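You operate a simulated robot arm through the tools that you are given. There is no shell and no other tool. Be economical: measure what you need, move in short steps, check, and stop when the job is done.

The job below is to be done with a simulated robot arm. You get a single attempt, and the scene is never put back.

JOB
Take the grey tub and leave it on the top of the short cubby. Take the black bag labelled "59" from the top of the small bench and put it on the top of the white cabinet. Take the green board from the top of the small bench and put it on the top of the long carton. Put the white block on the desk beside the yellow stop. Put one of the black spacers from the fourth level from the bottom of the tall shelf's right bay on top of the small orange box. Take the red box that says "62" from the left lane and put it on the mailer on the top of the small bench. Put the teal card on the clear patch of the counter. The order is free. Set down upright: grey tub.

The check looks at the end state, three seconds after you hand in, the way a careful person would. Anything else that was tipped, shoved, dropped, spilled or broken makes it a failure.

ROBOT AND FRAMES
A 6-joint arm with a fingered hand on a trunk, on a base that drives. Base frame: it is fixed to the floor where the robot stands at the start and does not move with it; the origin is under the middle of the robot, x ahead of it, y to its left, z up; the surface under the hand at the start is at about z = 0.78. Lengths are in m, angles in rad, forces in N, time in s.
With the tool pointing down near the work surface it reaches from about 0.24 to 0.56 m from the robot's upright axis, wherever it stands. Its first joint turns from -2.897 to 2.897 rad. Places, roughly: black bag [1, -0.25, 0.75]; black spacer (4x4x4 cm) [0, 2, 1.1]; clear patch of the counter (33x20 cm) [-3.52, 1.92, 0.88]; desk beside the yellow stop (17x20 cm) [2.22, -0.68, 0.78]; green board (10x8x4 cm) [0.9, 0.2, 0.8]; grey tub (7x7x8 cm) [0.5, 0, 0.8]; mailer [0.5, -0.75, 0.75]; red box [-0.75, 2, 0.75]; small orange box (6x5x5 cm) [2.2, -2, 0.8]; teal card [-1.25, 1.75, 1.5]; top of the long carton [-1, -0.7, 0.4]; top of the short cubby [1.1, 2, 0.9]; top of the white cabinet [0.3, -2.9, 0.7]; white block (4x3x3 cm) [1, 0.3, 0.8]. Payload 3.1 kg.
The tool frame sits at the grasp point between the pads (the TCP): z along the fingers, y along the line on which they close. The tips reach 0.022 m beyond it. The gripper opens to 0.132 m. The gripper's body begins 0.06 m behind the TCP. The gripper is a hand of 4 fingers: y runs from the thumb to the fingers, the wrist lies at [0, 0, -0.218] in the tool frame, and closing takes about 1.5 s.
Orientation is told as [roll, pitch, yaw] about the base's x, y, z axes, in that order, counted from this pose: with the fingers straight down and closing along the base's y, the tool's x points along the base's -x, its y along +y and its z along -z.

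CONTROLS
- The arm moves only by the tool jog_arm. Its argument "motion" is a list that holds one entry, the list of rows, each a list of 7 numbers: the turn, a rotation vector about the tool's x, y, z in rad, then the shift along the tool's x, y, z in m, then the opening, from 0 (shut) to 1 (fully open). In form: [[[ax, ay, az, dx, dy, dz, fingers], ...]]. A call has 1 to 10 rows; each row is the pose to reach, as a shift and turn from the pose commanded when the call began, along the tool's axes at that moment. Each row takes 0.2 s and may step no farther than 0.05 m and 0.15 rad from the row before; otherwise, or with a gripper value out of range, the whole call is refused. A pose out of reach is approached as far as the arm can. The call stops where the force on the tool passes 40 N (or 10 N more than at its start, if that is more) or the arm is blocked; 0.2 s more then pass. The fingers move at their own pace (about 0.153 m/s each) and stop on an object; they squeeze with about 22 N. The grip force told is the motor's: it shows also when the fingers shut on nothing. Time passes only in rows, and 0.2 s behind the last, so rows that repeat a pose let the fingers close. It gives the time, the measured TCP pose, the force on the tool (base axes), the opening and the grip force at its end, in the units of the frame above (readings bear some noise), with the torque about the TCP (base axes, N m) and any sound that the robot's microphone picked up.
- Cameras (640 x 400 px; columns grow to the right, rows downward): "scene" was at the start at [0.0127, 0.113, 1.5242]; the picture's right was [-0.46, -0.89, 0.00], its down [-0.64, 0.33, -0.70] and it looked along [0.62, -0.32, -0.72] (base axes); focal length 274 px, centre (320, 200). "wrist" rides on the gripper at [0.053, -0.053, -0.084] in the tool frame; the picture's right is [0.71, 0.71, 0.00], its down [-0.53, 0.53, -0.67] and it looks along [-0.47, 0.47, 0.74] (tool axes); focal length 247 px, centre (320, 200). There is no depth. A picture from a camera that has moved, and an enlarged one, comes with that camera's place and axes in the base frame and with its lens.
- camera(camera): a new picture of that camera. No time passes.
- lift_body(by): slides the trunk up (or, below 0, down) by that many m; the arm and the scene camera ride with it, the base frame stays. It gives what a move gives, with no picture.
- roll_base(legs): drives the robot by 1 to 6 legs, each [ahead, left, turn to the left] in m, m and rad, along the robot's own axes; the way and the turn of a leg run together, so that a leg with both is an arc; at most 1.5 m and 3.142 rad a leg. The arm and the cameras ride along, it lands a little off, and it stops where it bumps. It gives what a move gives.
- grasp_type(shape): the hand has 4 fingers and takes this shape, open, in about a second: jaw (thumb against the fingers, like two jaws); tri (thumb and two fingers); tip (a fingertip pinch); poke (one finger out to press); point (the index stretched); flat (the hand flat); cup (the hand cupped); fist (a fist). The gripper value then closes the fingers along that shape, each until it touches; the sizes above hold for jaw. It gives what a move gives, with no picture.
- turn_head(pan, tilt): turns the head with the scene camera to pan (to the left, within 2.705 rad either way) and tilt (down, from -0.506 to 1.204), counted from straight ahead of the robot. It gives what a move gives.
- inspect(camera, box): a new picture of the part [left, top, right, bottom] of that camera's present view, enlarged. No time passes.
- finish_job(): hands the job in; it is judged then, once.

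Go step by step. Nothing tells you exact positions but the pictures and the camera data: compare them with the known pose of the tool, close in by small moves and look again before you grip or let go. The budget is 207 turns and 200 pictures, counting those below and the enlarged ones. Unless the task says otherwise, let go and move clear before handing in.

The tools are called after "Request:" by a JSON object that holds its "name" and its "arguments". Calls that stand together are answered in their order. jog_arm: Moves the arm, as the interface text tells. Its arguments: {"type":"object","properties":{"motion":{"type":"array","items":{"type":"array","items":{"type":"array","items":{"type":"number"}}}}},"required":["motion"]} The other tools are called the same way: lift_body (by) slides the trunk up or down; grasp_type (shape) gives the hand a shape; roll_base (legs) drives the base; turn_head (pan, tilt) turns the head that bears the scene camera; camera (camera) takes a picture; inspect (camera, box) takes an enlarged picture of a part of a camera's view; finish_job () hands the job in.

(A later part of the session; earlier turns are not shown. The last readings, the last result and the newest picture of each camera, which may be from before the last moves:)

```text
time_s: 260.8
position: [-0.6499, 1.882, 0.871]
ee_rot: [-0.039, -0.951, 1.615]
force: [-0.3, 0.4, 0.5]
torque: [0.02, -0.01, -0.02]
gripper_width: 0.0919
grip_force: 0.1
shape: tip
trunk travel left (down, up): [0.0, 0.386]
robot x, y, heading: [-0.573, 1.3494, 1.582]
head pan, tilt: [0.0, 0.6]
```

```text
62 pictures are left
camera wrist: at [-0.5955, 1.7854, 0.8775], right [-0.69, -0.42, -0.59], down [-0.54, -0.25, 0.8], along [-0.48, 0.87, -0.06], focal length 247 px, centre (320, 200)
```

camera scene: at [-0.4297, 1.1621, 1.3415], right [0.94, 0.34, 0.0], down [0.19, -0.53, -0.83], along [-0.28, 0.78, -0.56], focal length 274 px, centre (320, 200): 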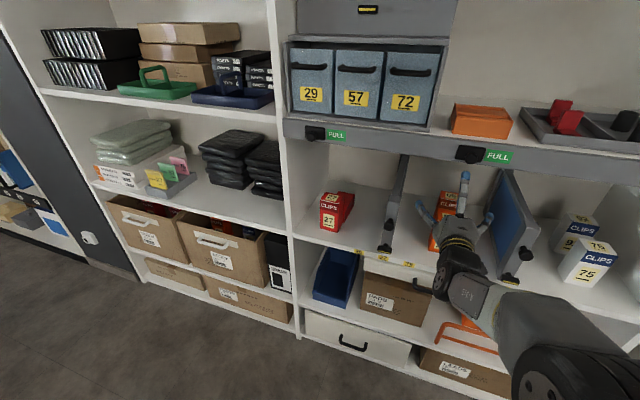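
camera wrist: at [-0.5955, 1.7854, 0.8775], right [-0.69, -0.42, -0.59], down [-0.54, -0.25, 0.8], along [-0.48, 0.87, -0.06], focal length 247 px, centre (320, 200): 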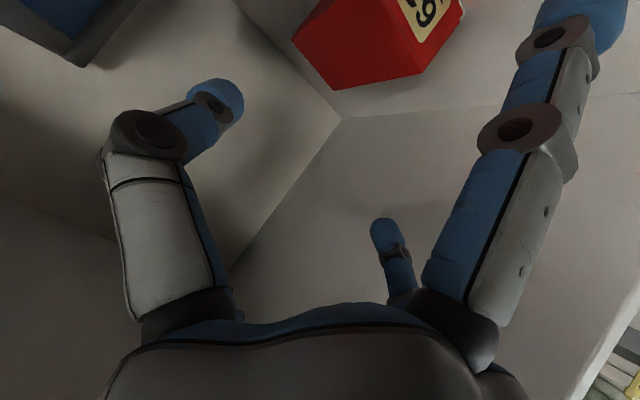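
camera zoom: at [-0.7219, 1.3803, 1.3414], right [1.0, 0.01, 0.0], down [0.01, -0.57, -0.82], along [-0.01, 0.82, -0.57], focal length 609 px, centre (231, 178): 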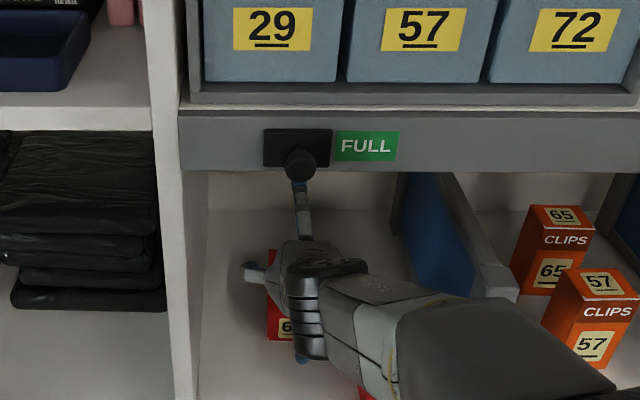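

Request:
{"name": "jog_arm", "arguments": {"motion": [[[0, 0.13, 0, -0.01, -0.003, 0.0333, 0.9], [0, 0.26, 0, -0.0114, -0.006, 0.0693, 1], [0, 0.38, 0, -0.0044, -0.008, 0.1025, 1], [0, 0.48, 0, 0.0142, -0.008, 0.128, 1], [0, 0.56, 0, 0.0306, -0.008, 0.1447, 1], [0, 0.56, 0, 0.0388, -0.008, 0.1505, 1]]]}}

Request:
{"name": "camera", "arguments": {"camera": "wrist"}}

```text
time_s: 262.2
position: [-0.6388, 1.9829, 0.7498]
ee_rot: [-0.023, -0.389, 1.593]
force: [-0.4, -0.1, -0.9]
torque: [0.02, -0.02, 0.0]
gripper_width: 0.132
grip_force: 0.1
shape: tip
out of reach, approached as far as the arm can: row 1
trunk travel left (down, up): [0.0, 0.386]
robot x, y, heading: [-0.5722, 1.3492, 1.58]
head pan, tilt: [0.0, 0.6]
```

```text
61 pictures are left
camera wrist: at [-0.5857, 1.9032, 0.8082], right [-0.69, -0.66, -0.28], down [-0.55, 0.23, 0.81], along [-0.47, 0.71, -0.52], focal length 247 px, centre (320, 200)
```

wrist: 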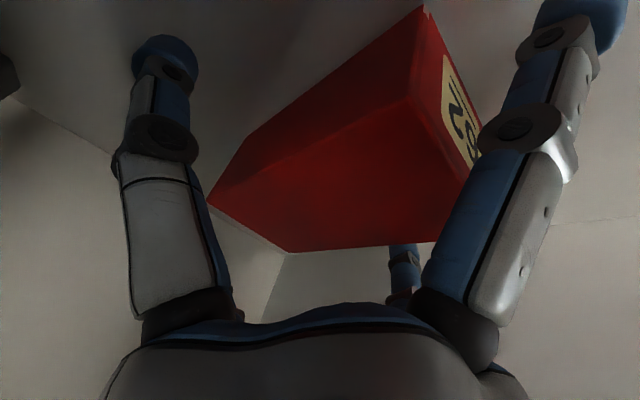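

In position around 62 with no contact. Close the pinch.

Request:
{"name": "jog_arm", "arguments": {"motion": [[[0, 0, 0, 0, 0, 0, 0.7], [0, 0, 0, 0, 0, 0, 0.5], [0, 0, 0, 0, 0, 0, 0.3], [0, 0, 0, 0, 0, 0, 0.25], [0, 0, 0, 0, 0, 0, 0.25], [0, 0, 0, -0.008, 0, -0.018, 0.25]]]}}

Request:
{"name": "camera", "arguments": {"camera": "wrist"}}

```text
time_s: 263.6
position: [-0.6405, 1.9831, 0.7695]
ee_rot: [-0.024, -0.39, 1.593]
force: [0.2, 0.2, -1.9]
torque: [-0.02, 0.01, -0.02]
gripper_width: 0.0612
grip_force: 21.3
shape: tip
trunk travel left (down, up): [0.0, 0.386]
robot x, y, heading: [-0.5756, 1.3511, 1.579]
head pan, tilt: [0.0, 0.6]
```

```text
60 pictures are left
camera wrist: at [-0.5878, 1.9037, 0.8283], right [-0.69, -0.66, -0.28], down [-0.55, 0.23, 0.81], along [-0.47, 0.71, -0.52], focal length 247 px, centre (320, 200)
```

wrist: 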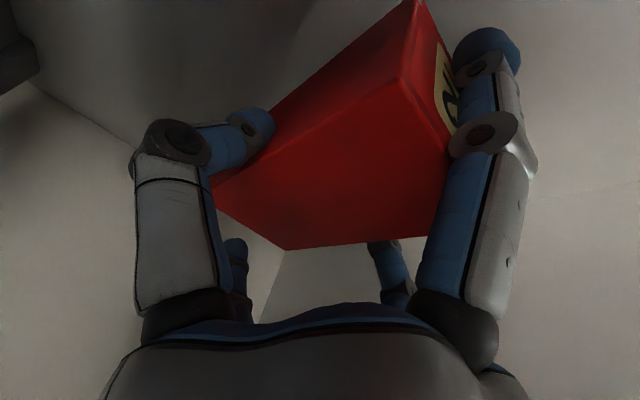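

Box 62 is held. Withdraw it along the reverse path, then back the base out.

Request:
{"name": "jog_arm", "arguments": {"motion": [[[0, -0.08, 0, -0.004, 0.01, -0.031, 0.25], [0, -0.18, 0, -0.0015, 0.02, -0.064, 0.25], [0, -0.3, 0, 0.0094, 0.025, -0.09, 0.25], [0, -0.43, 0, 0.0295, 0.025, -0.12, 0.25], [0, -0.56, 0, 0.06, 0.025, -0.1386, 0.25]]]}}

Request:
{"name": "roll_base", "arguments": {"legs": [[-0.2, 0, 0]]}}

Request:
{"name": "camera", "arguments": {"camera": "scene"}}

Request:
{"name": "camera", "arguments": {"camera": "wrist"}}

```text
time_s: 264.8
position: [-0.6706, 1.8743, 0.8757]
ee_rot: [-0.03, -0.951, 1.607]
force: [0.5, -0.1, -1.3]
torque: [-0.02, 0.0, 0.02]
gripper_width: 0.0613
grip_force: 22.0
shape: tip
trunk travel left (down, up): [0.0, 0.386]
robot x, y, heading: [-0.5767, 1.3513, 1.581]
head pan, tilt: [0.0, 0.6]
```

```text
time_s: 266.4
position: [-0.6703, 1.6842, 0.8767]
ee_rot: [-0.037, -0.952, 1.617]
force: [-0.4, 0.4, -1.9]
torque: [-0.02, -0.04, 0.01]
gripper_width: 0.0611
grip_force: 21.8
shape: tip
trunk travel left (down, up): [0.0, 0.386]
robot x, y, heading: [-0.5727, 1.1604, 1.581]
head pan, tilt: [0.0, 0.6]
```

```text
59 pictures are left
camera scene: at [-0.7194, 1.1897, 1.3415], right [1.0, 0.01, 0.0], down [0.01, -0.56, -0.83], along [-0.01, 0.83, -0.56], focal length 274 px, centre (320, 200)
```

scene: 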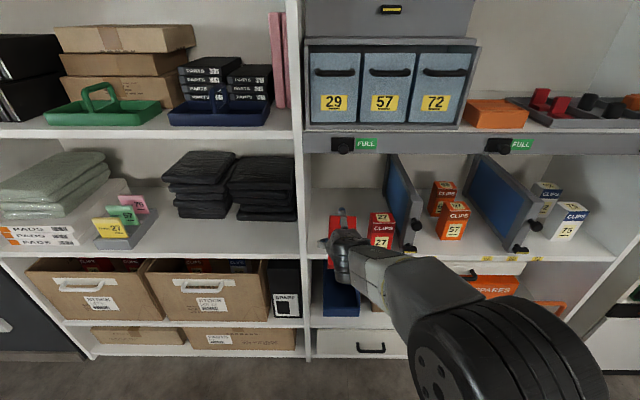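

```text
58 pictures are left
camera wrist: at [-0.6152, 1.587, 0.8821], right [-0.69, -0.42, -0.59], down [-0.54, -0.25, 0.8], along [-0.48, 0.87, -0.06], focal length 247 px, centre (320, 200)
```

wrist: 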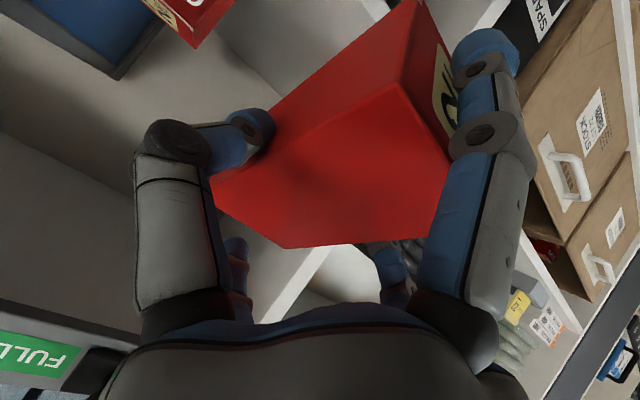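

Out cleanly. Raise the trunk and carry 62 to the front of the bench by the mailer.

Request:
{"name": "lift_body", "arguments": {"by": 0.2}}

Request:
{"name": "roll_base", "arguments": {"legs": [[0, -0.55, 0], [0, 0, -1.581], [0, -1.5, 0], [0, -0.42, 0]]}}

Request:
{"name": "turn_head", "arguments": {"pan": 0.0, "tilt": 0.9}}

Request:
{"name": "camera", "arguments": {"camera": "scene"}}

```text
time_s: 268.5
position: [-0.6688, 1.6848, 1.0766]
ee_rot: [-0.035, -0.95, 1.616]
force: [-0.7, -2.1, -3.2]
torque: [-0.12, 0.01, 0.0]
gripper_width: 0.0613
grip_force: 21.7
shape: tip
trunk travel left (down, up): [-0.2, 0.186]
robot x, y, heading: [-0.5732, 1.1618, 1.588]
head pan, tilt: [0.0, 0.6]
```

```text
time_s: 271.1
position: [-0.2319, 1.6836, 1.072]
ee_rot: [-0.039, -0.942, 1.652]
force: [-15.4, -9.5, -4.6]
torque: [-0.09, -0.26, 1.5]
gripper_width: 0.0756
grip_force: 21.7
shape: tip
trunk travel left (down, up): [-0.2, 0.186]
robot x, y, heading: [-0.122, 1.1622, 1.589]
head pan, tilt: [0.0, 0.6]
stopped in leg 1: the force on the tool passed its limit at 41 N (the readings are from after the stop); the commanded pose is now the measured one
```

```text
time_s: 271.9
position: [-0.2325, 1.6842, 1.0721]
ee_rot: [-0.036, -0.942, 1.648]
force: [-17.7, -13.4, -6.2]
torque: [-0.21, -0.33, 1.87]
gripper_width: 0.0756
grip_force: 22.6
shape: tip
trunk travel left (down, up): [-0.2, 0.186]
robot x, y, heading: [-0.1209, 1.1662, 1.581]
head pan, tilt: [0.0, 0.901]
```

```text
57 pictures are left
camera scene: at [-0.2745, 1.1781, 1.5157], right [1.0, 0.01, 0.0], down [0.01, -0.78, -0.62], along [-0.01, 0.62, -0.78], focal length 274 px, centre (320, 200)
```

scene: 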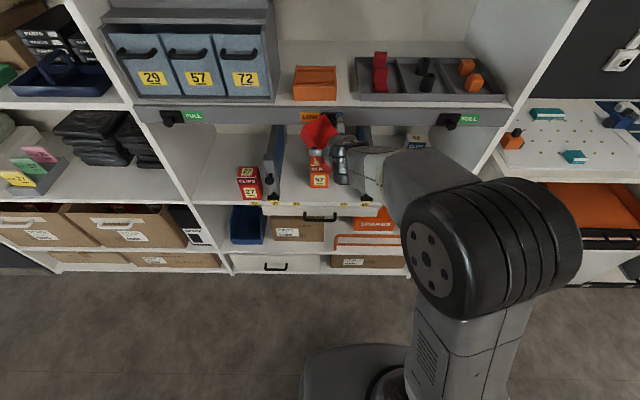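

The hand struck the middle lane's rail knob and its sign now reads something else. Let me look closely.

Request:
{"name": "inspect", "arguments": {"camera": "scene", "box": [240, 80, 400, 200]}}

Request:
{"name": "camera", "arguments": {"camera": "wrist"}}

```text
3.33 times, centred on (320, 140) of scene
camera zoom: at [-0.2745, 1.1781, 1.5157], right [1.0, 0.01, 0.0], down [0.01, -0.78, -0.62], along [-0.01, 0.62, -0.78], focal length 914 px, centre (320, 400)
```

zoom: 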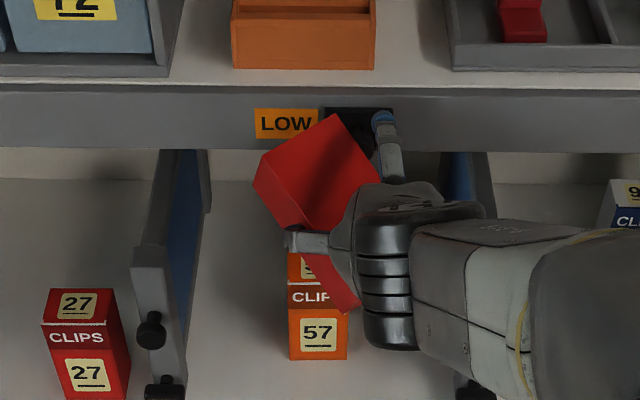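

```text
55 pictures are left
camera wrist: at [-0.175, 1.588, 1.0789], right [-0.67, -0.45, -0.59], down [-0.53, -0.26, 0.81], along [-0.51, 0.86, -0.06], focal length 247 px, centre (320, 200)
```

wrist: 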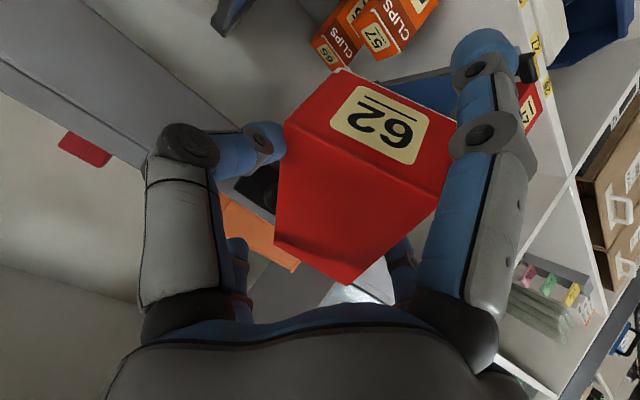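

The sliding flag got moved from FULL to LOW; I'll restore it afterwards. Box 62 is still gripped. Back straight away from the shelf first.

Request:
{"name": "roll_base", "arguments": {"legs": [[-0.25, 0, 0]]}}

Request:
{"name": "inspect", "arguments": {"camera": "scene", "box": [180, 60, 500, 260]}}

```text
time_s: 273.7
position: [-0.2229, 1.434, 1.0715]
ee_rot: [-0.036, -0.945, 1.636]
force: [0.2, 0.3, -1.3]
torque: [-0.07, -0.03, -0.03]
gripper_width: 0.0709
grip_force: 22.0
shape: tip
trunk travel left (down, up): [-0.2, 0.186]
robot x, y, heading: [-0.1181, 0.9137, 1.583]
head pan, tilt: [0.0, 0.901]
```

```text
2.00 times, centred on (340, 160) of scene
camera zoom: at [-0.2668, 0.928, 1.5161], right [1.0, 0.01, 0.0], down [0.01, -0.78, -0.62], along [-0.01, 0.62, -0.78], focal length 548 px, centre (280, 280)
```

zoom: 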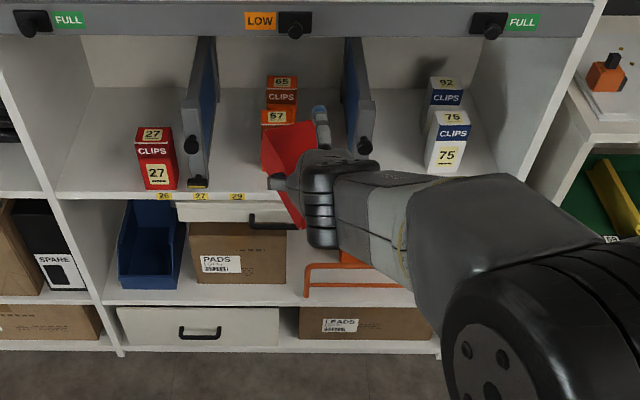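

Request:
{"name": "roll_base", "arguments": {"legs": [[0, 0, -1.583], [0, -1.5, 0], [0, -0.2, 0]]}}

Request:
{"name": "camera", "arguments": {"camera": "scene"}}

Request:
{"name": "camera", "arguments": {"camera": "wrist"}}

```text
time_s: 286.3
position: [0.4664, -0.6999, 1.0711]
ee_rot: [-0.035, -0.943, 0.1]
force: [0.0, -0.2, -1.4]
torque: [-0.01, 0.07, 0.03]
gripper_width: 0.0703
grip_force: 21.8
shape: tip
trunk travel left (down, up): [-0.2, 0.186]
robot x, y, heading: [-0.0515, -0.8181, 0.045]
head pan, tilt: [0.0, 0.901]
```

```text
53 pictures are left
camera scene: at [-0.0419, -0.6713, 1.5163], right [0.04, -1.0, 0.0], down [-0.78, -0.03, -0.62], along [0.62, 0.03, -0.78], focal length 274 px, centre (320, 200)
```

scene: 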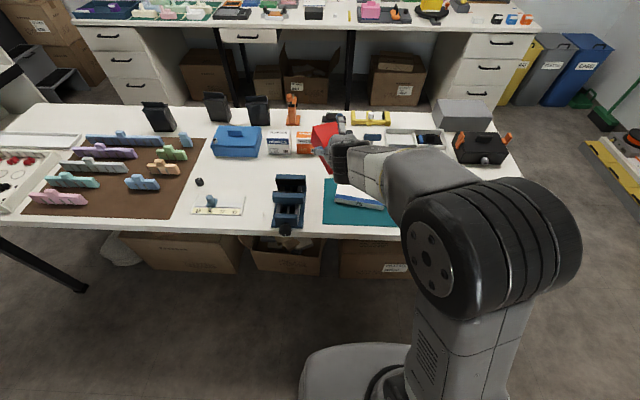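

```text
52 pictures are left
camera wrist: at [0.3705, -0.7594, 1.0785], right [-0.46, 0.66, -0.59], down [-0.27, 0.52, 0.81], along [0.84, 0.53, -0.06], focal length 247 px, centre (320, 200)
```

wrist: 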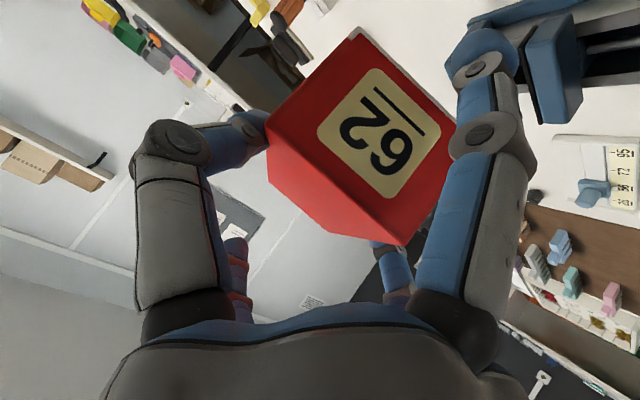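

Request:
{"name": "inspect", "arguments": {"camera": "scene", "box": [270, 100, 430, 240]}}

```text
2.86 times, centred on (350, 170) of scene
camera zoom: at [-0.0419, -0.6713, 1.5163], right [0.04, -1.0, 0.0], down [-0.78, -0.03, -0.62], along [0.62, 0.03, -0.78], focal length 783 px, centre (234, 286)
```

zoom: 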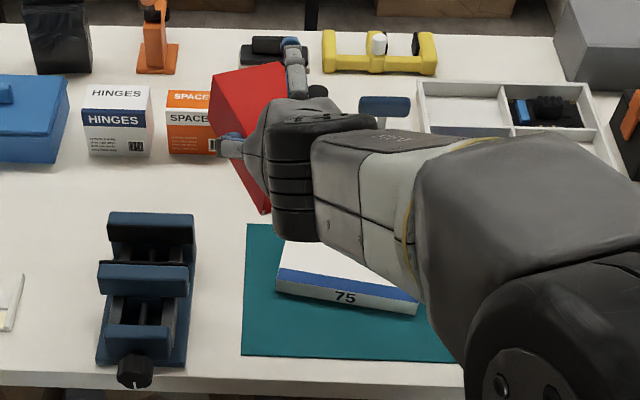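

Request:
{"name": "roll_base", "arguments": {"legs": [[0.08, -0.05, -0.045]]}}

Request:
{"name": "jog_arm", "arguments": {"motion": [[[0, 0.13, 0, 0, 0, 0, 0.25], [0, 0.26, 0, 0, 0, 0, 0.25]]]}}

Request:
{"name": "camera", "arguments": {"camera": "wrist"}}

Request:
{"name": "inspect", "arguments": {"camera": "scene", "box": [250, 100, 450, 260]}}

```text
time_s: 287.4
position: [0.55, -0.7695, 1.0713]
ee_rot: [-0.033, -0.941, 0.057]
force: [0.1, -0.6, -2.2]
torque: [-0.03, 0.08, 0.0]
gripper_width: 0.0704
grip_force: 22.0
shape: tip
trunk travel left (down, up): [-0.2, 0.186]
robot x, y, heading: [0.0287, -0.8682, 0.001]
head pan, tilt: [0.0, 0.901]
```

```text
time_s: 288.0
position: [0.5501, -0.7713, 1.0702]
ee_rot: [-0.029, -0.679, 0.047]
force: [-0.4, -0.5, -1.3]
torque: [-0.07, 0.09, -0.02]
gripper_width: 0.0694
grip_force: 21.9
shape: tip
out of reach, approached as far as the arm can: row 1
trunk travel left (down, up): [-0.2, 0.186]
robot x, y, heading: [0.0253, -0.8717, -0.0]
head pan, tilt: [0.0, 0.901]
```

```text
50 pictures are left
camera wrist: at [0.4577, -0.8254, 1.1028], right [-0.57, 0.68, -0.46], down [-0.03, 0.54, 0.84], along [0.82, 0.49, -0.29], focal length 247 px, centre (320, 200)
```

wrist: 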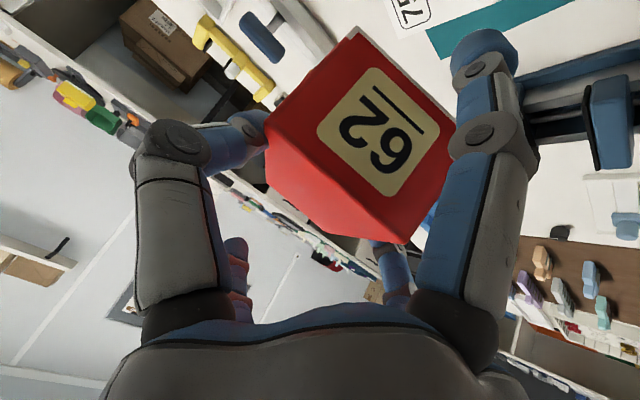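

```text
2.50 times, centred on (350, 180) of scene
camera zoom: at [0.0437, -0.7186, 1.5161], right [0.0, -1.0, 0.0], down [-0.78, 0.0, -0.62], along [0.62, 0.0, -0.78], focal length 685 px, centre (245, 250)
```

zoom: 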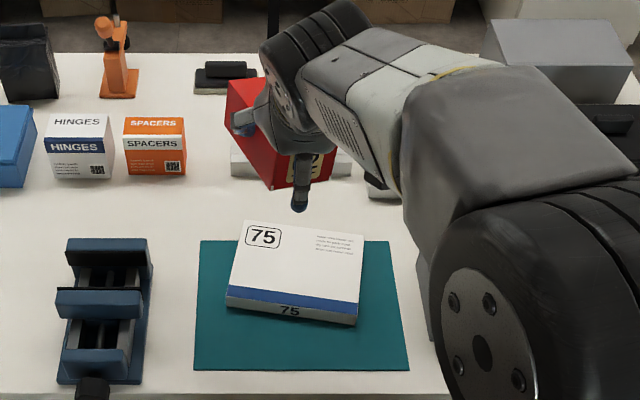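

Request:
{"name": "jog_arm", "arguments": {"motion": [[[0, 0, 0, 0.0213, -0.0045, 0.0374, 0.25], [0, 0, 0, 0.0427, -0.009, 0.0748, 0.25], [0, 0, 0, 0.064, -0.0135, 0.112, 0.25], [0, 0, 0, 0.0853, -0.018, 0.1497, 0.25]]]}}

Request:
{"name": "inspect", "arguments": {"camera": "scene", "box": [250, 100, 450, 260]}}

```text
time_s: 289.0
position: [0.5744, -0.79, 0.9018]
ee_rot: [-0.025, -0.681, 0.046]
force: [-0.2, -0.6, -1.1]
torque: [0.01, 0.08, -0.01]
gripper_width: 0.0693
grip_force: 22.1
shape: tip
trunk travel left (down, up): [-0.2, 0.186]
robot x, y, heading: [0.0263, -0.8686, 0.004]
head pan, tilt: [0.0, 0.901]
```

```text
2.50 times, centred on (350, 180) of scene
camera zoom: at [0.0438, -0.7188, 1.5161], right [0.0, -1.0, 0.0], down [-0.78, 0.0, -0.62], along [0.62, 0.0, -0.78], focal length 685 px, centre (245, 250)
```

zoom: 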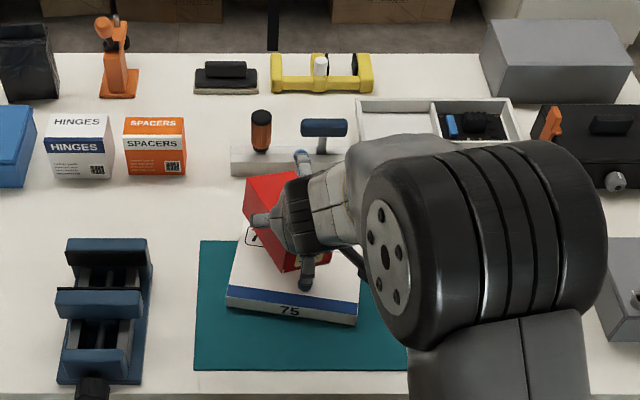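

Positioned above the mailer. Lower gently until contact.

Request:
{"name": "jog_arm", "arguments": {"motion": [[[0, 0, 0, 0.0095, 0, 0.0117, 0.25], [0, 0, 0, 0.0158, 0, 0.0194, 0.25], [0, 0, 0, 0.0189, 0, 0.0233, 0.25], [0, 0, 0, 0.0208, 0, 0.0256, 0.25]]]}}

Request:
{"name": "inspect", "arguments": {"camera": "scene", "box": [290, 150, 400, 240]}}

```text
time_s: 290.0
position: [0.578, -0.7901, 0.8737]
ee_rot: [-0.027, -0.697, 0.045]
force: [1.7, 2.8, 31.0]
torque: [0.19, 1.67, -0.12]
gripper_width: 0.0688
grip_force: 22.2
shape: tip
trunk travel left (down, up): [-0.2, 0.186]
robot x, y, heading: [0.0254, -0.8663, 0.002]
head pan, tilt: [0.0, 0.901]
```

```text
4.44 times, centred on (345, 195) of scene
camera zoom: at [0.0391, -0.7189, 1.5165], right [0.0, -1.0, 0.0], down [-0.78, 0.0, -0.62], along [0.62, 0.0, -0.78], focal length 1219 px, centre (209, 222)
```

zoom: 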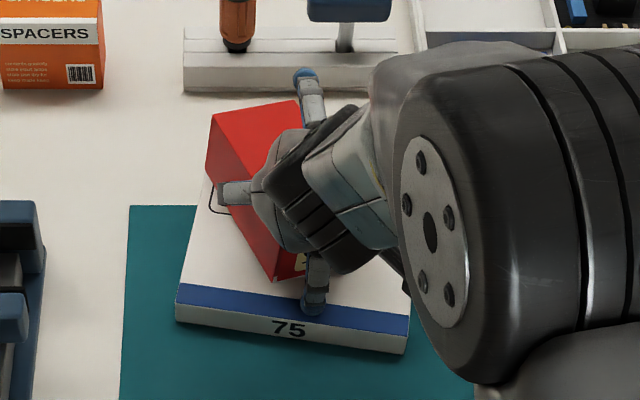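

Request:
{"name": "jog_arm", "arguments": {"motion": [[[0, 0.06, 0, -0.003, 0, -0.004, 0.25], [0, 0.14, 0, -0.001, 0, -0.001, 0.25]]]}}

Request:
{"name": "inspect", "arguments": {"camera": "scene", "box": [290, 150, 400, 240]}}

```text
time_s: 290.6
position: [0.5792, -0.8, 0.8717]
ee_rot: [-0.063, -0.635, 0.04]
force: [5.1, 5.5, 17.3]
torque: [0.31, 0.71, -0.23]
gripper_width: 0.0689
grip_force: 22.2
shape: tip
out of reach, approached as far as the arm can: row 1, 2
trunk travel left (down, up): [-0.2, 0.186]
robot x, y, heading: [0.0281, -0.8685, 0.004]
head pan, tilt: [0.0, 0.901]
```

```text
4.44 times, centred on (345, 195) of scene
camera zoom: at [0.0416, -0.7186, 1.5161], right [0.0, -1.0, 0.0], down [-0.78, 0.0, -0.62], along [0.62, 0.0, -0.78], focal length 1219 px, centre (209, 222)
```

zoom: 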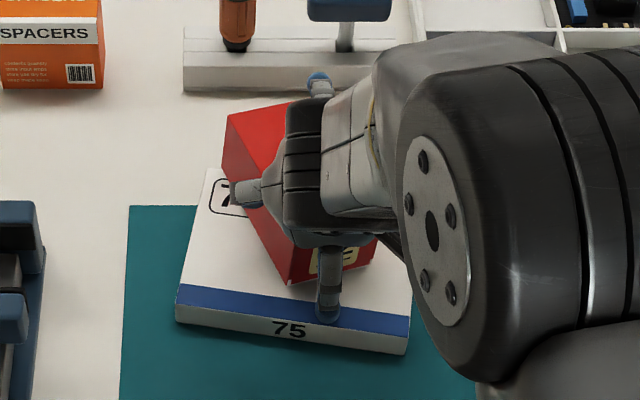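

Box is resting on the mailer. Release.

Request:
{"name": "jog_arm", "arguments": {"motion": [[[0, 0, 0, 0, 0, 0, 0.5], [0, 0, 0, 0, 0, 0, 0.7], [0, 0, 0, 0, 0, 0, 0.8], [0, 0, 0, 0, 0, 0, 0.8]]]}}

Request:
{"name": "inspect", "arguments": {"camera": "scene", "box": [290, 150, 400, 240]}}

Request:
{"name": "camera", "arguments": {"camera": "wrist"}}

```text
time_s: 291.6
position: [0.5781, -0.7997, 0.8705]
ee_rot: [-0.066, -0.634, 0.042]
force: [4.1, 1.7, 11.2]
torque: [0.08, 0.4, -0.05]
gripper_width: 0.1054
grip_force: 0.1
shape: tip
trunk travel left (down, up): [-0.2, 0.186]
robot x, y, heading: [0.0249, -0.8693, 0.0]
head pan, tilt: [0.0, 0.901]
```

```text
4.44 times, centred on (345, 195) of scene
camera zoom: at [0.042, -0.7189, 1.5161], right [0.0, -1.0, 0.0], down [-0.78, 0.0, -0.62], along [0.62, 0.0, -0.78], focal length 1219 px, centre (209, 222)
```

zoom: 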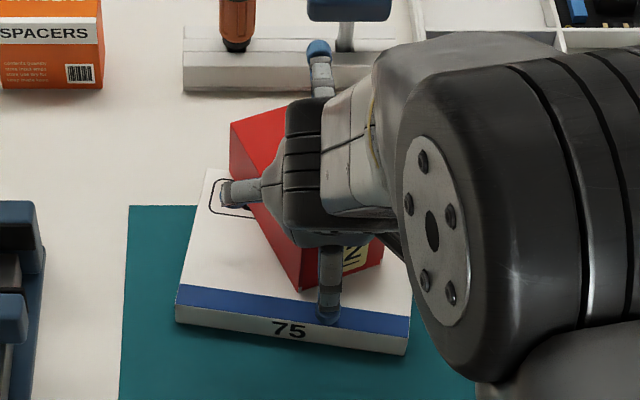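

```text
44 pictures are left
camera wrist: at [0.4863, -0.8508, 0.9091], right [-0.57, 0.68, -0.46], down [0.02, 0.57, 0.82], along [0.82, 0.46, -0.34], focal length 247 px, centre (320, 200)
```

wrist: 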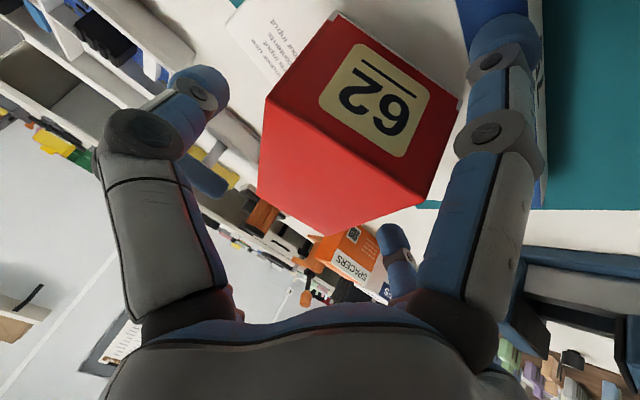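

62 rests flat on the mailer. Now raise the hand, return it to pointing down, and drive around the bench's right end to the aisle for bag 59.

Request:
{"name": "jog_arm", "arguments": {"motion": [[[0, 0, 0, -0.02, 0, -0.03, 0.8], [0, 0, 0, -0.045, 0, -0.062, 0.8], [0, 0, 0, -0.07, 0, -0.095, 0.8], [0, 0.13, 0, -0.085, 0, -0.12, 0.8], [0, 0.26, 0, -0.085, 0, -0.13, 0.8], [0, 0.39, 0, -0.085, 0, -0.13, 0.8], [0, 0.51, 0, -0.085, 0, -0.13, 0.8], [0, 0.634, 0, -0.085, 0, -0.13, 0.8]]]}}

Request:
{"name": "grasp_type", "arguments": {"shape": "jaw"}}

Request:
{"name": "camera", "arguments": {"camera": "scene"}}

```text
time_s: 293.4
position: [0.5609, -0.7934, 1.0207]
ee_rot: [-0.052, 0.005, 0.006]
force: [0.6, 0.5, 0.2]
torque: [0.0, -0.02, -0.01]
gripper_width: 0.1054
grip_force: 0.1
shape: tip
out of reach, approached as far as the arm can: row 8
trunk travel left (down, up): [-0.2, 0.186]
robot x, y, heading: [0.0241, -0.8676, 0.001]
head pan, tilt: [0.0, 0.901]
```

```text
time_s: 294.3
position: [0.5618, -0.793, 1.0225]
ee_rot: [-0.052, 0.001, 0.004]
force: [0.3, -0.2, 0.1]
torque: [0.01, -0.01, 0.0]
gripper_width: 0.132
grip_force: 0.0
shape: jaw
trunk travel left (down, up): [-0.2, 0.186]
robot x, y, heading: [0.0277, -0.872, -0.001]
head pan, tilt: [0.0, 0.901]
```

```text
43 pictures are left
camera scene: at [0.0426, -0.7189, 1.5161], right [0.0, -1.0, 0.0], down [-0.78, 0.0, -0.62], along [0.62, 0.0, -0.78], focal length 274 px, centre (320, 200)
```

scene: 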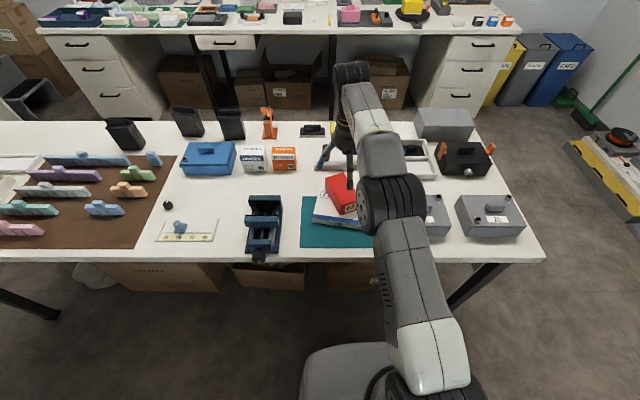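

Request:
{"name": "jog_arm", "arguments": {"motion": [[[0.02, 0, 0, 0.03, 0, -0.02, 1], [0.05, 0, 0, 0.07, 0, -0.04, 1], [0.052, 0, 0, 0.11, 0, -0.05, 1]]]}}

Request:
{"name": "roll_base", "arguments": {"legs": [[-0.1, 0, 0], [0, -0.9, 0], [1.5, 0, 0], [0.12, 0, 0]]}}

Request:
{"name": "turn_head", "arguments": {"pan": 1.2, "tilt": 0.7}}

Request:
{"name": "camera", "arguments": {"camera": "scene"}}

```text
time_s: 295.1
position: [0.4496, -0.7917, 1.072]
ee_rot: [-0.104, -0.001, 0.004]
force: [-0.3, 0.0, -0.4]
torque: [0.02, -0.04, -0.01]
gripper_width: 0.132
grip_force: 0.0
shape: jaw
trunk travel left (down, up): [-0.2, 0.186]
robot x, y, heading: [0.0257, -0.8712, 0.0]
head pan, tilt: [0.0, 0.901]
```

```text
time_s: 308.8
position: [2.0288, -1.6757, 1.0704]
ee_rot: [-0.105, 0.002, 0.028]
force: [0.5, -0.1, 0.2]
torque: [0.0, 0.01, 0.0]
gripper_width: 0.1319
grip_force: 0.1
shape: jaw
trunk travel left (down, up): [-0.2, 0.186]
robot x, y, heading: [1.605, -1.7621, 0.025]
head pan, tilt: [0.0, 0.901]
```

```text
time_s: 310.2
position: [2.0283, -1.6744, 1.0713]
ee_rot: [-0.104, 0.0, 0.027]
force: [-0.2, 0.3, -0.1]
torque: [0.0, -0.02, 0.02]
gripper_width: 0.1318
grip_force: 0.1
shape: jaw
trunk travel left (down, up): [-0.2, 0.186]
robot x, y, heading: [1.6053, -1.7629, 0.026]
head pan, tilt: [1.201, 0.7]
```

```text
42 pictures are left
camera scene: at [1.5701, -1.5332, 1.5323], right [0.94, -0.34, 0.0], down [-0.22, -0.61, -0.76], along [0.26, 0.72, -0.64], focal length 274 px, centre (320, 200)
```

scene: 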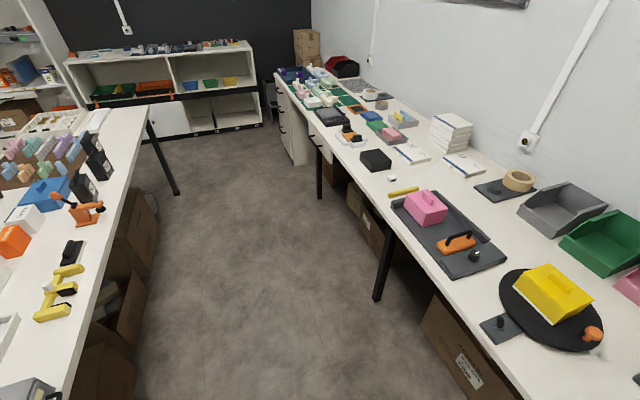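

Request:
{"name": "roll_base", "arguments": {"legs": [[0, 0, 3.116], [0, -1.5, 0], [0, -0.3, 0]]}}

Request:
{"name": "jog_arm", "arguments": {"motion": [[[-0.1, 0, 0, 0, 0, 0, 1]]]}}

Request:
{"name": "turn_head", "arguments": {"pan": 0.1, "tilt": 0.85}}

Request:
{"name": "camera", "arguments": {"camera": "scene"}}

```text
time_s: 326.4
position: [1.2317, -0.0404, 1.071]
ee_rot: [-0.102, 0.0, 3.108]
force: [0.5, -0.5, -1.8]
torque: [0.0, -0.02, 0.03]
gripper_width: 0.132
grip_force: 0.0
shape: jaw
trunk travel left (down, up): [-0.2, 0.186]
robot x, y, heading: [1.6601, 0.0187, 3.106]
head pan, tilt: [1.201, 0.7]
```

```text
time_s: 326.8
position: [1.2313, -0.0402, 1.0716]
ee_rot: [-0.004, -0.002, 3.107]
force: [-0.1, -0.5, 0.1]
torque: [-0.04, -0.02, 0.03]
gripper_width: 0.1321
grip_force: 0.0
shape: jaw
trunk travel left (down, up): [-0.2, 0.186]
robot x, y, heading: [1.6604, 0.0197, 3.104]
head pan, tilt: [1.201, 0.7]
```

```text
time_s: 328.1
position: [1.2314, -0.0405, 1.0706]
ee_rot: [-0.006, 0.001, 3.107]
force: [0.1, 0.3, 1.2]
torque: [0.0, -0.03, -0.04]
gripper_width: 0.1319
grip_force: 0.1
shape: jaw
trunk travel left (down, up): [-0.2, 0.186]
robot x, y, heading: [1.6617, 0.0209, 3.108]
head pan, tilt: [0.099, 0.85]
```

```text
41 pictures are left
camera scene: at [1.637, -0.1331, 1.52], right [-0.06, 1.0, 0.0], down [0.75, 0.05, -0.66], along [-0.66, -0.04, -0.75], focal length 274 px, centre (320, 200)
```

scene: 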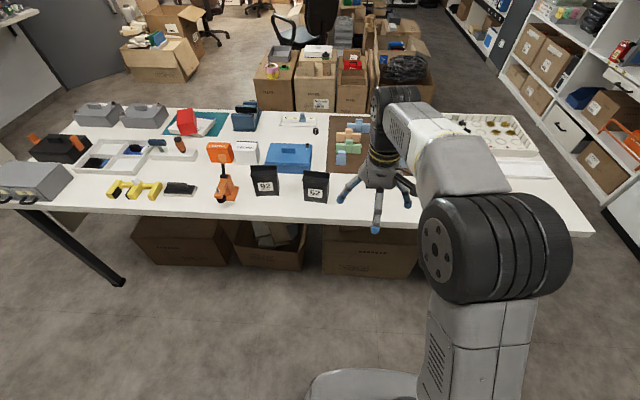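

Request:
{"name": "roll_base", "arguments": {"legs": [[0.24, 0, 0.03]]}}

Request:
{"name": "camera", "arguments": {"camera": "wrist"}}

```text
time_s: 329.9
position: [0.9931, -0.0496, 1.0705]
ee_rot: [-0.005, 0.001, 3.14]
force: [-1.0, -0.2, -0.1]
torque: [0.01, -0.01, -0.02]
gripper_width: 0.132
grip_force: 0.2
shape: jaw
trunk travel left (down, up): [-0.2, 0.186]
robot x, y, heading: [1.4195, 0.0261, 3.137]
head pan, tilt: [0.099, 0.85]
```

```text
40 pictures are left
camera wrist: at [1.0465, 0.0037, 1.1541], right [0.71, -0.71, 0.0], down [-0.53, -0.53, 0.67], along [-0.47, -0.47, -0.75], focal length 247 px, centre (320, 200)
```

wrist: 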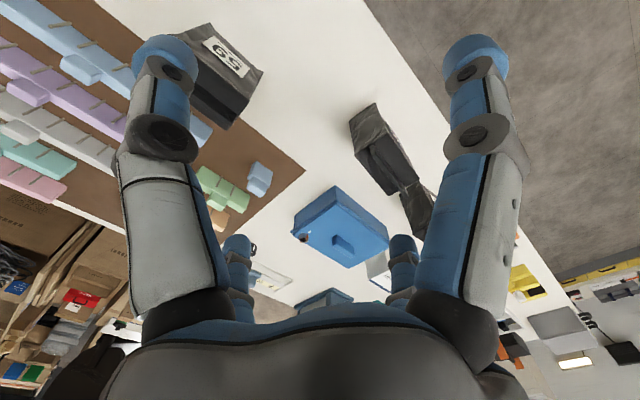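

Bag 59 is centred near (0.896, 0.032), top about 0.91. Move over, descend and close.

Request:
{"name": "jog_arm", "arguments": {"motion": [[[0, 0, 0, -0.033, -0.028, 0, 1], [0, 0, 0, -0.066, -0.056, 0, 1], [0, 0, 0, -0.097, -0.082, 0.01, 1], [0, 0, 0, -0.097, -0.082, 0.05, 1], [0, 0, 0, -0.097, -0.082, 0.09, 1], [0, 0, 0, -0.097, -0.082, 0.12, 1]]]}}

Request:
{"name": "camera", "arguments": {"camera": "wrist"}}

```text
time_s: 331.3
position: [0.8987, 0.0368, 0.9521]
ee_rot: [-0.004, 0.001, 3.141]
force: [-0.5, -0.3, 0.2]
torque: [0.02, 0.01, -0.04]
gripper_width: 0.1319
grip_force: 0.1
shape: jaw
trunk travel left (down, up): [-0.2, 0.186]
robot x, y, heading: [1.4208, 0.0231, 3.137]
head pan, tilt: [0.099, 0.85]
```

```text
39 pictures are left
camera wrist: at [0.9519, 0.0908, 1.035], right [0.71, -0.71, 0.0], down [-0.53, -0.53, 0.67], along [-0.47, -0.47, -0.75], focal length 247 px, centre (320, 200)
```

wrist: 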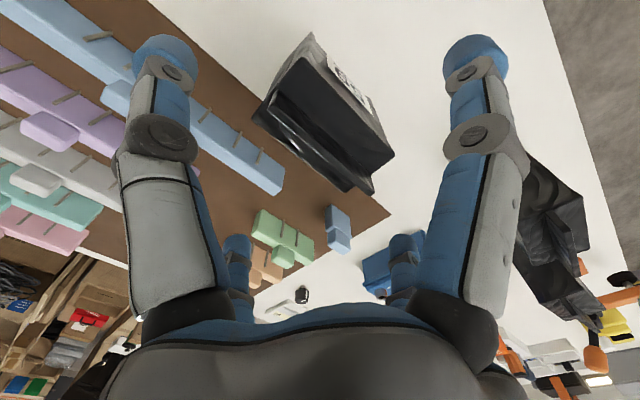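

Request:
{"name": "jog_arm", "arguments": {"motion": [[[0, 0, 0, 0, 0, 0.03, 1], [0, 0, 0, 0, 0, 0.06, 1], [0, 0, 0, 0, 0, 0.083, 1], [0, 0, 0, 0, 0, 0.083, 0.7], [0, 0, 0, 0, 0, 0.083, 0.4], [0, 0, 0, 0, 0, 0.083, 0.1], [0, 0, 0, 0, 0, 0.083, 0], [0, 0, 0, 0, 0, 0.083, 0], [0, 0, 0, 0, 0, 0.083, 0]]]}}

Request:
{"name": "jog_arm", "arguments": {"motion": [[[0, 0, 0, 0, 0, -0.02, 0], [0, 0, 0, 0, 0, -0.06, 0], [0, 0, 0, 0, 0, -0.11, 0], [0, 0, 0, 0, 0, -0.16, 0], [0, 0, 0, 0, 0, -0.21, 0], [0, 0, 0, 0.03, 0, -0.24, 0], [0, 0, 0, 0.07, 0, -0.26, 0]]]}}

Request:
{"name": "camera", "arguments": {"camera": "wrist"}}

```text
time_s: 333.3
position: [0.8984, 0.0338, 0.8675]
ee_rot: [-0.005, -0.002, 3.14]
force: [-0.5, -1.0, 0.7]
torque: [0.04, 0.02, 0.0]
gripper_width: 0.0697
grip_force: 22.4
shape: jaw
trunk travel left (down, up): [-0.2, 0.186]
robot x, y, heading: [1.4199, 0.0239, 3.138]
head pan, tilt: [0.099, 0.85]
```

```text
time_s: 334.9
position: [0.9706, 0.0339, 1.1242]
ee_rot: [-0.007, 0.0, 3.14]
force: [0.0, 0.3, -0.9]
torque: [0.04, 0.01, 0.0]
gripper_width: 0.0696
grip_force: 22.1
shape: jaw
trunk travel left (down, up): [-0.2, 0.186]
robot x, y, heading: [1.4219, 0.0236, 3.137]
head pan, tilt: [0.099, 0.85]
```

```text
38 pictures are left
camera wrist: at [1.023, 0.0876, 1.2086], right [0.71, -0.71, 0.0], down [-0.53, -0.53, 0.67], along [-0.47, -0.47, -0.75], focal length 247 px, centre (320, 200)
```

wrist: 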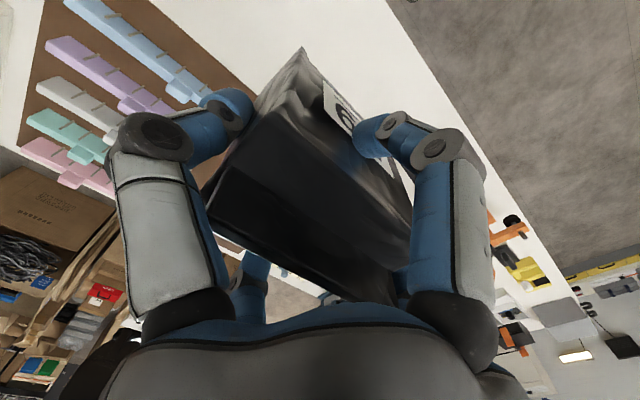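

Bag held well. Drive around the bench's right end to the white cabinet.

Request:
{"name": "roll_base", "arguments": {"legs": [[-0.14, 0, 0], [0, 1.5, 0], [0, 0.32, 0], [1.2, 0, 0], [0, 0, 1.575], [0.4, 0, 0]]}}

Request:
{"name": "turn_head", "arguments": {"pan": 0.15, "tilt": 0.75}}

Request:
{"name": "camera", "arguments": {"camera": "scene"}}

```text
time_s: 356.6
position: [0.4747, -2.6945, 1.1251]
ee_rot: [-0.006, 0.003, -1.487]
force: [0.1, 0.4, -1.3]
torque: [0.03, -0.03, 0.02]
gripper_width: 0.0693
grip_force: 22.1
shape: jaw
trunk travel left (down, up): [-0.2, 0.186]
robot x, y, heading: [0.4475, -2.2462, -1.488]
head pan, tilt: [0.099, 0.85]
```

```text
time_s: 357.2
position: [0.4753, -2.6938, 1.1243]
ee_rot: [-0.005, -0.001, -1.487]
force: [-0.3, 0.1, -1.4]
torque: [0.02, 0.02, 0.01]
gripper_width: 0.0695
grip_force: 21.7
shape: jaw
trunk travel left (down, up): [-0.2, 0.186]
robot x, y, heading: [0.4483, -2.2423, -1.492]
head pan, tilt: [0.15, 0.75]
```

```text
37 pictures are left
camera scene: at [0.608, -2.2491, 1.528], right [-0.97, -0.23, 0.0], down [-0.16, 0.66, -0.73], along [0.17, -0.71, -0.68], focal length 274 px, centre (320, 200)
```

scene: 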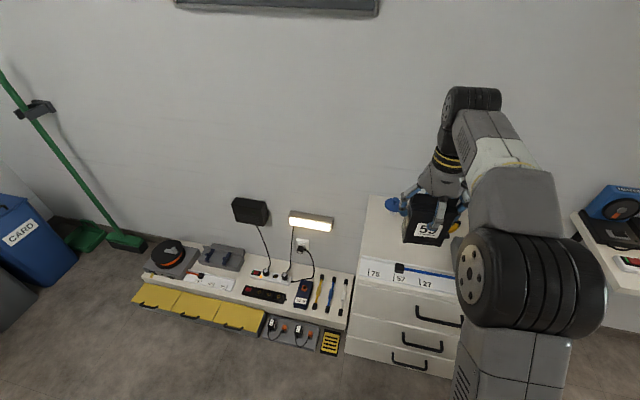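

Request:
{"name": "inspect", "arguments": {"camera": "scene", "box": [340, 170, 480, 310]}}

Request:
{"name": "camera", "arguments": {"camera": "wrist"}}

```text
2.86 times, centred on (410, 240) of scene
camera zoom: at [0.608, -2.2491, 1.528], right [-0.97, -0.23, 0.0], down [-0.16, 0.66, -0.73], along [0.17, -0.71, -0.68], focal length 783 px, centre (63, 86)
```

zoom: 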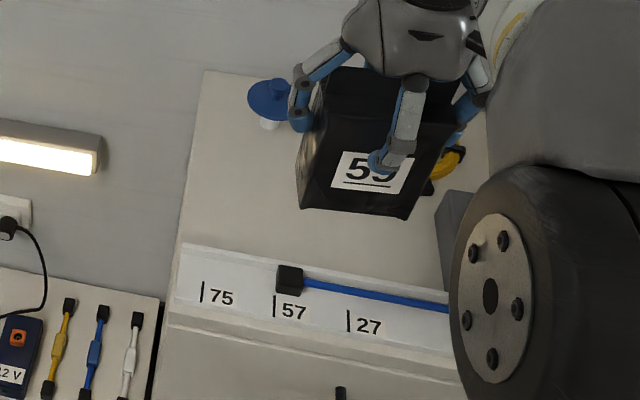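

```text
35 pictures are left
camera wrist: at [0.4172, -2.6445, 1.2081], right [0.65, 0.76, 0.0], down [0.57, -0.48, 0.67], along [0.51, -0.43, -0.75], focal length 247 px, centre (320, 200)
```

wrist: 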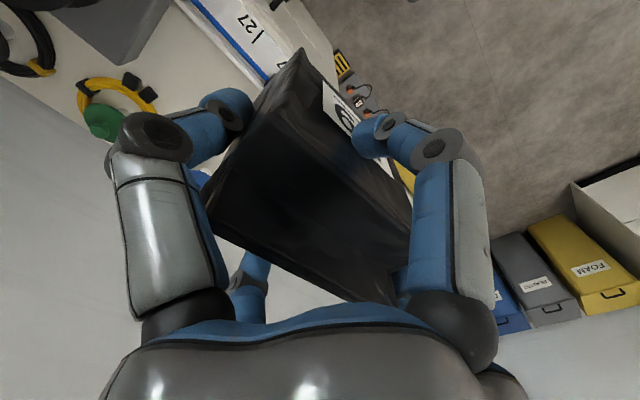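

Free area on the cabinet: around (0.475, −2.955). Move closer and lower the bag.

Request:
{"name": "roll_base", "arguments": {"legs": [[0.165, 0, -0.08]]}}

```text
time_s: 358.7
position: [0.445, -2.8634, 1.1238]
ee_rot: [-0.004, 0.0, -1.568]
force: [-0.7, -1.2, -1.9]
torque: [0.02, 0.03, 0.0]
gripper_width: 0.0693
grip_force: 21.9
shape: jaw
trunk travel left (down, up): [-0.2, 0.186]
robot x, y, heading: [0.4513, -2.4072, -1.571]
head pan, tilt: [0.15, 0.75]
```

Request:
{"name": "jog_arm", "arguments": {"motion": [[[0, 0, 0, -0.03, 0.01, 0, 0], [0, 0, 0, -0.06, 0.02, 0, 0], [0, 0, 0, -0.092, 0.03, 0, 0], [0, 0, 0, -0.092, 0.03, 0.05, 0], [0, 0, 0, -0.092, 0.03, 0.1, 0], [0, 0, 0, -0.092, 0.03, 0.15, 0], [0, 0, 0, -0.092, 0.03, 0.2, 0], [0, 0, 0, -0.092, 0.03, 0.25, 0], [0, 0, 0, -0.092, 0.03, 0.29, 0]]]}}

Request:
{"name": "camera", "arguments": {"camera": "scene"}}

Request:
{"name": "camera", "arguments": {"camera": "wrist"}}

```text
time_s: 360.7
position: [0.475, -2.9576, 0.8313]
ee_rot: [-0.005, 0.001, -1.57]
force: [-0.5, -0.1, -1.7]
torque: [-0.01, -0.01, 0.01]
gripper_width: 0.0695
grip_force: 22.0
shape: jaw
out of reach, approached as far as the arm can: row 2, 3, 4
trunk travel left (down, up): [-0.2, 0.186]
robot x, y, heading: [0.4495, -2.4108, -1.574]
head pan, tilt: [0.15, 0.75]
```

```text
34 pictures are left
camera scene: at [0.6132, -2.4295, 1.528], right [-0.99, -0.15, 0.0], down [-0.1, 0.68, -0.73], along [0.11, -0.72, -0.68], focal length 274 px, centre (320, 200)
```

scene: 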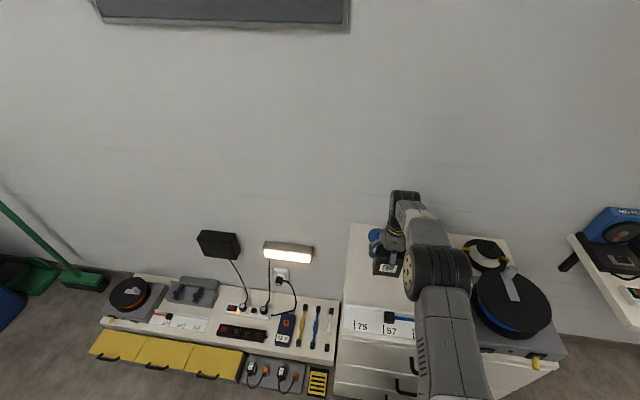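

```text
33 pictures are left
camera wrist: at [0.4212, -2.9037, 0.9149], right [0.71, 0.71, 0.0], down [0.53, -0.52, 0.67], along [0.47, -0.47, -0.75], focal length 247 px, centre (320, 200)
```

wrist: 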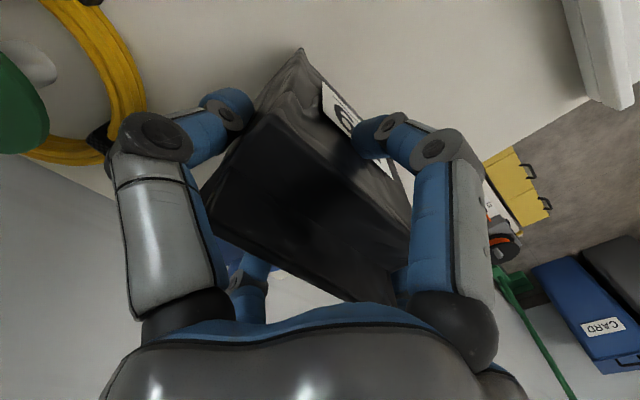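

Request:
{"name": "jog_arm", "arguments": {"motion": [[[0, 0, 0, 0, 0, 0.02, 0], [0, 0, 0, 0, 0, 0.032, 0], [0, 0, 0, 0, 0, 0.037, 0], [0, 0, 0, 0, 0, 0.041, 0]]]}}

Request:
{"name": "jog_arm", "arguments": {"motion": [[[0, 0, 0, 0, 0, 0.003, 0], [0, 0, 0, 0, 0, 0.005, 0], [0, 0, 0, 0, 0, 0.007, 0]]]}}

```text
time_s: 361.1
position: [0.4746, -2.9582, 0.8263]
ee_rot: [-0.003, -0.02, -1.569]
force: [0.2, 7.9, 22.3]
torque: [0.4, 0.24, -0.07]
gripper_width: 0.0695
grip_force: 22.2
shape: jaw
trunk travel left (down, up): [-0.2, 0.186]
robot x, y, heading: [0.4517, -2.4097, -1.573]
head pan, tilt: [0.15, 0.75]
stopped in row 1: the force on the tool passed its limit at 51 N (the readings are from after the stop); the commanded pose is now the measured one
```

```text
time_s: 361.6
position: [0.4754, -2.9625, 0.8264]
ee_rot: [-0.003, -0.029, -1.568]
force: [-0.3, 5.2, 20.0]
torque: [0.43, 0.25, -0.06]
gripper_width: 0.0694
grip_force: 22.2
shape: jaw
trunk travel left (down, up): [-0.2, 0.186]
robot x, y, heading: [0.4522, -2.4053, -1.571]
head pan, tilt: [0.15, 0.75]
stopped in row 2: the force on the tool passed its limit at 42 N (the readings are from after the stop); the commanded pose is now the measured one
```

Request:
{"name": "inspect", "arguments": {"camera": "scene", "box": [330, 210, 450, 350]}}

```text
2.86 times, centred on (390, 280) of scene
camera zoom: at [0.6132, -2.4259, 1.5281], right [-0.99, -0.15, 0.0], down [-0.1, 0.67, -0.73], along [0.11, -0.72, -0.68], focal length 783 px, centre (120, -29)
```

zoom: 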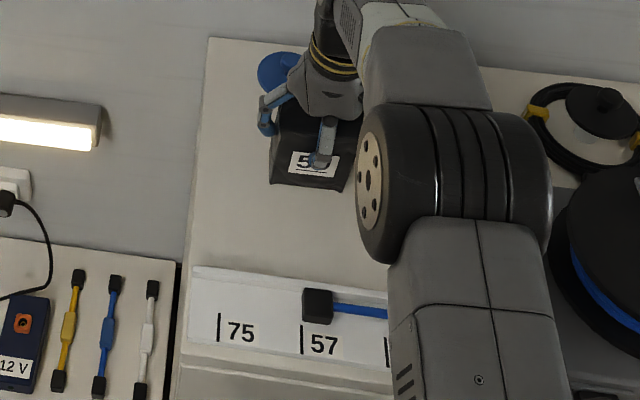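

The bag stands on the bare top. Release and rise.

Request:
{"name": "jog_arm", "arguments": {"motion": [[[0, 0.02, 0, 0, 0, -0.003, 0.2], [0, 0.03, 0, 0, 0, -0.003, 0.6], [0, 0.03, 0, 0, 0, -0.003, 0.9], [0, 0.03, 0, 0, 0, -0.003, 1], [0, 0.03, 0, 0, 0, -0.03, 1], [0, 0.03, 0, 0, 0, -0.07, 1], [0, 0.03, 0, 0, 0, -0.12, 1], [0, 0.03, 0, 0, 0, -0.17, 1], [0, 0.03, 0, 0.03, 0, -0.21, 1], [0, 0.03, 0, 0.06, 0, -0.25, 1]]]}}

Request:
{"name": "camera", "arguments": {"camera": "wrist"}}

```text
time_s: 363.8
position: [0.4781, -2.8897, 1.0751]
ee_rot: [-0.003, 0.005, -1.569]
force: [-0.1, 0.9, 0.0]
torque: [-0.01, -0.03, 0.02]
gripper_width: 0.1319
grip_force: 0.0
shape: jaw
trunk travel left (down, up): [-0.2, 0.186]
robot x, y, heading: [0.4535, -2.4123, -1.576]
head pan, tilt: [0.15, 0.75]
```

```text
31 pictures are left
camera wrist: at [0.4251, -2.8366, 1.1589], right [0.71, 0.71, 0.0], down [0.53, -0.53, 0.66], along [0.47, -0.47, -0.75], focal length 247 px, centre (320, 200)
```

wrist: 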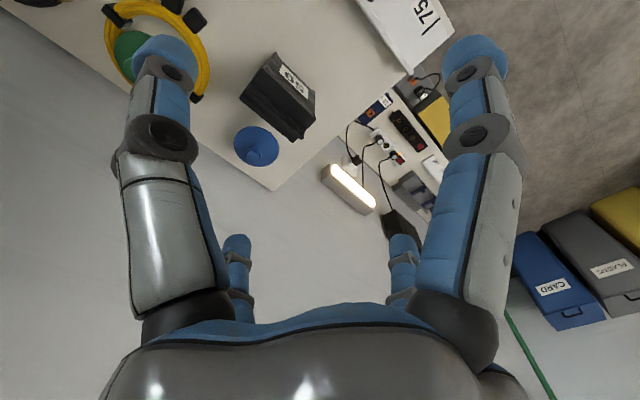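

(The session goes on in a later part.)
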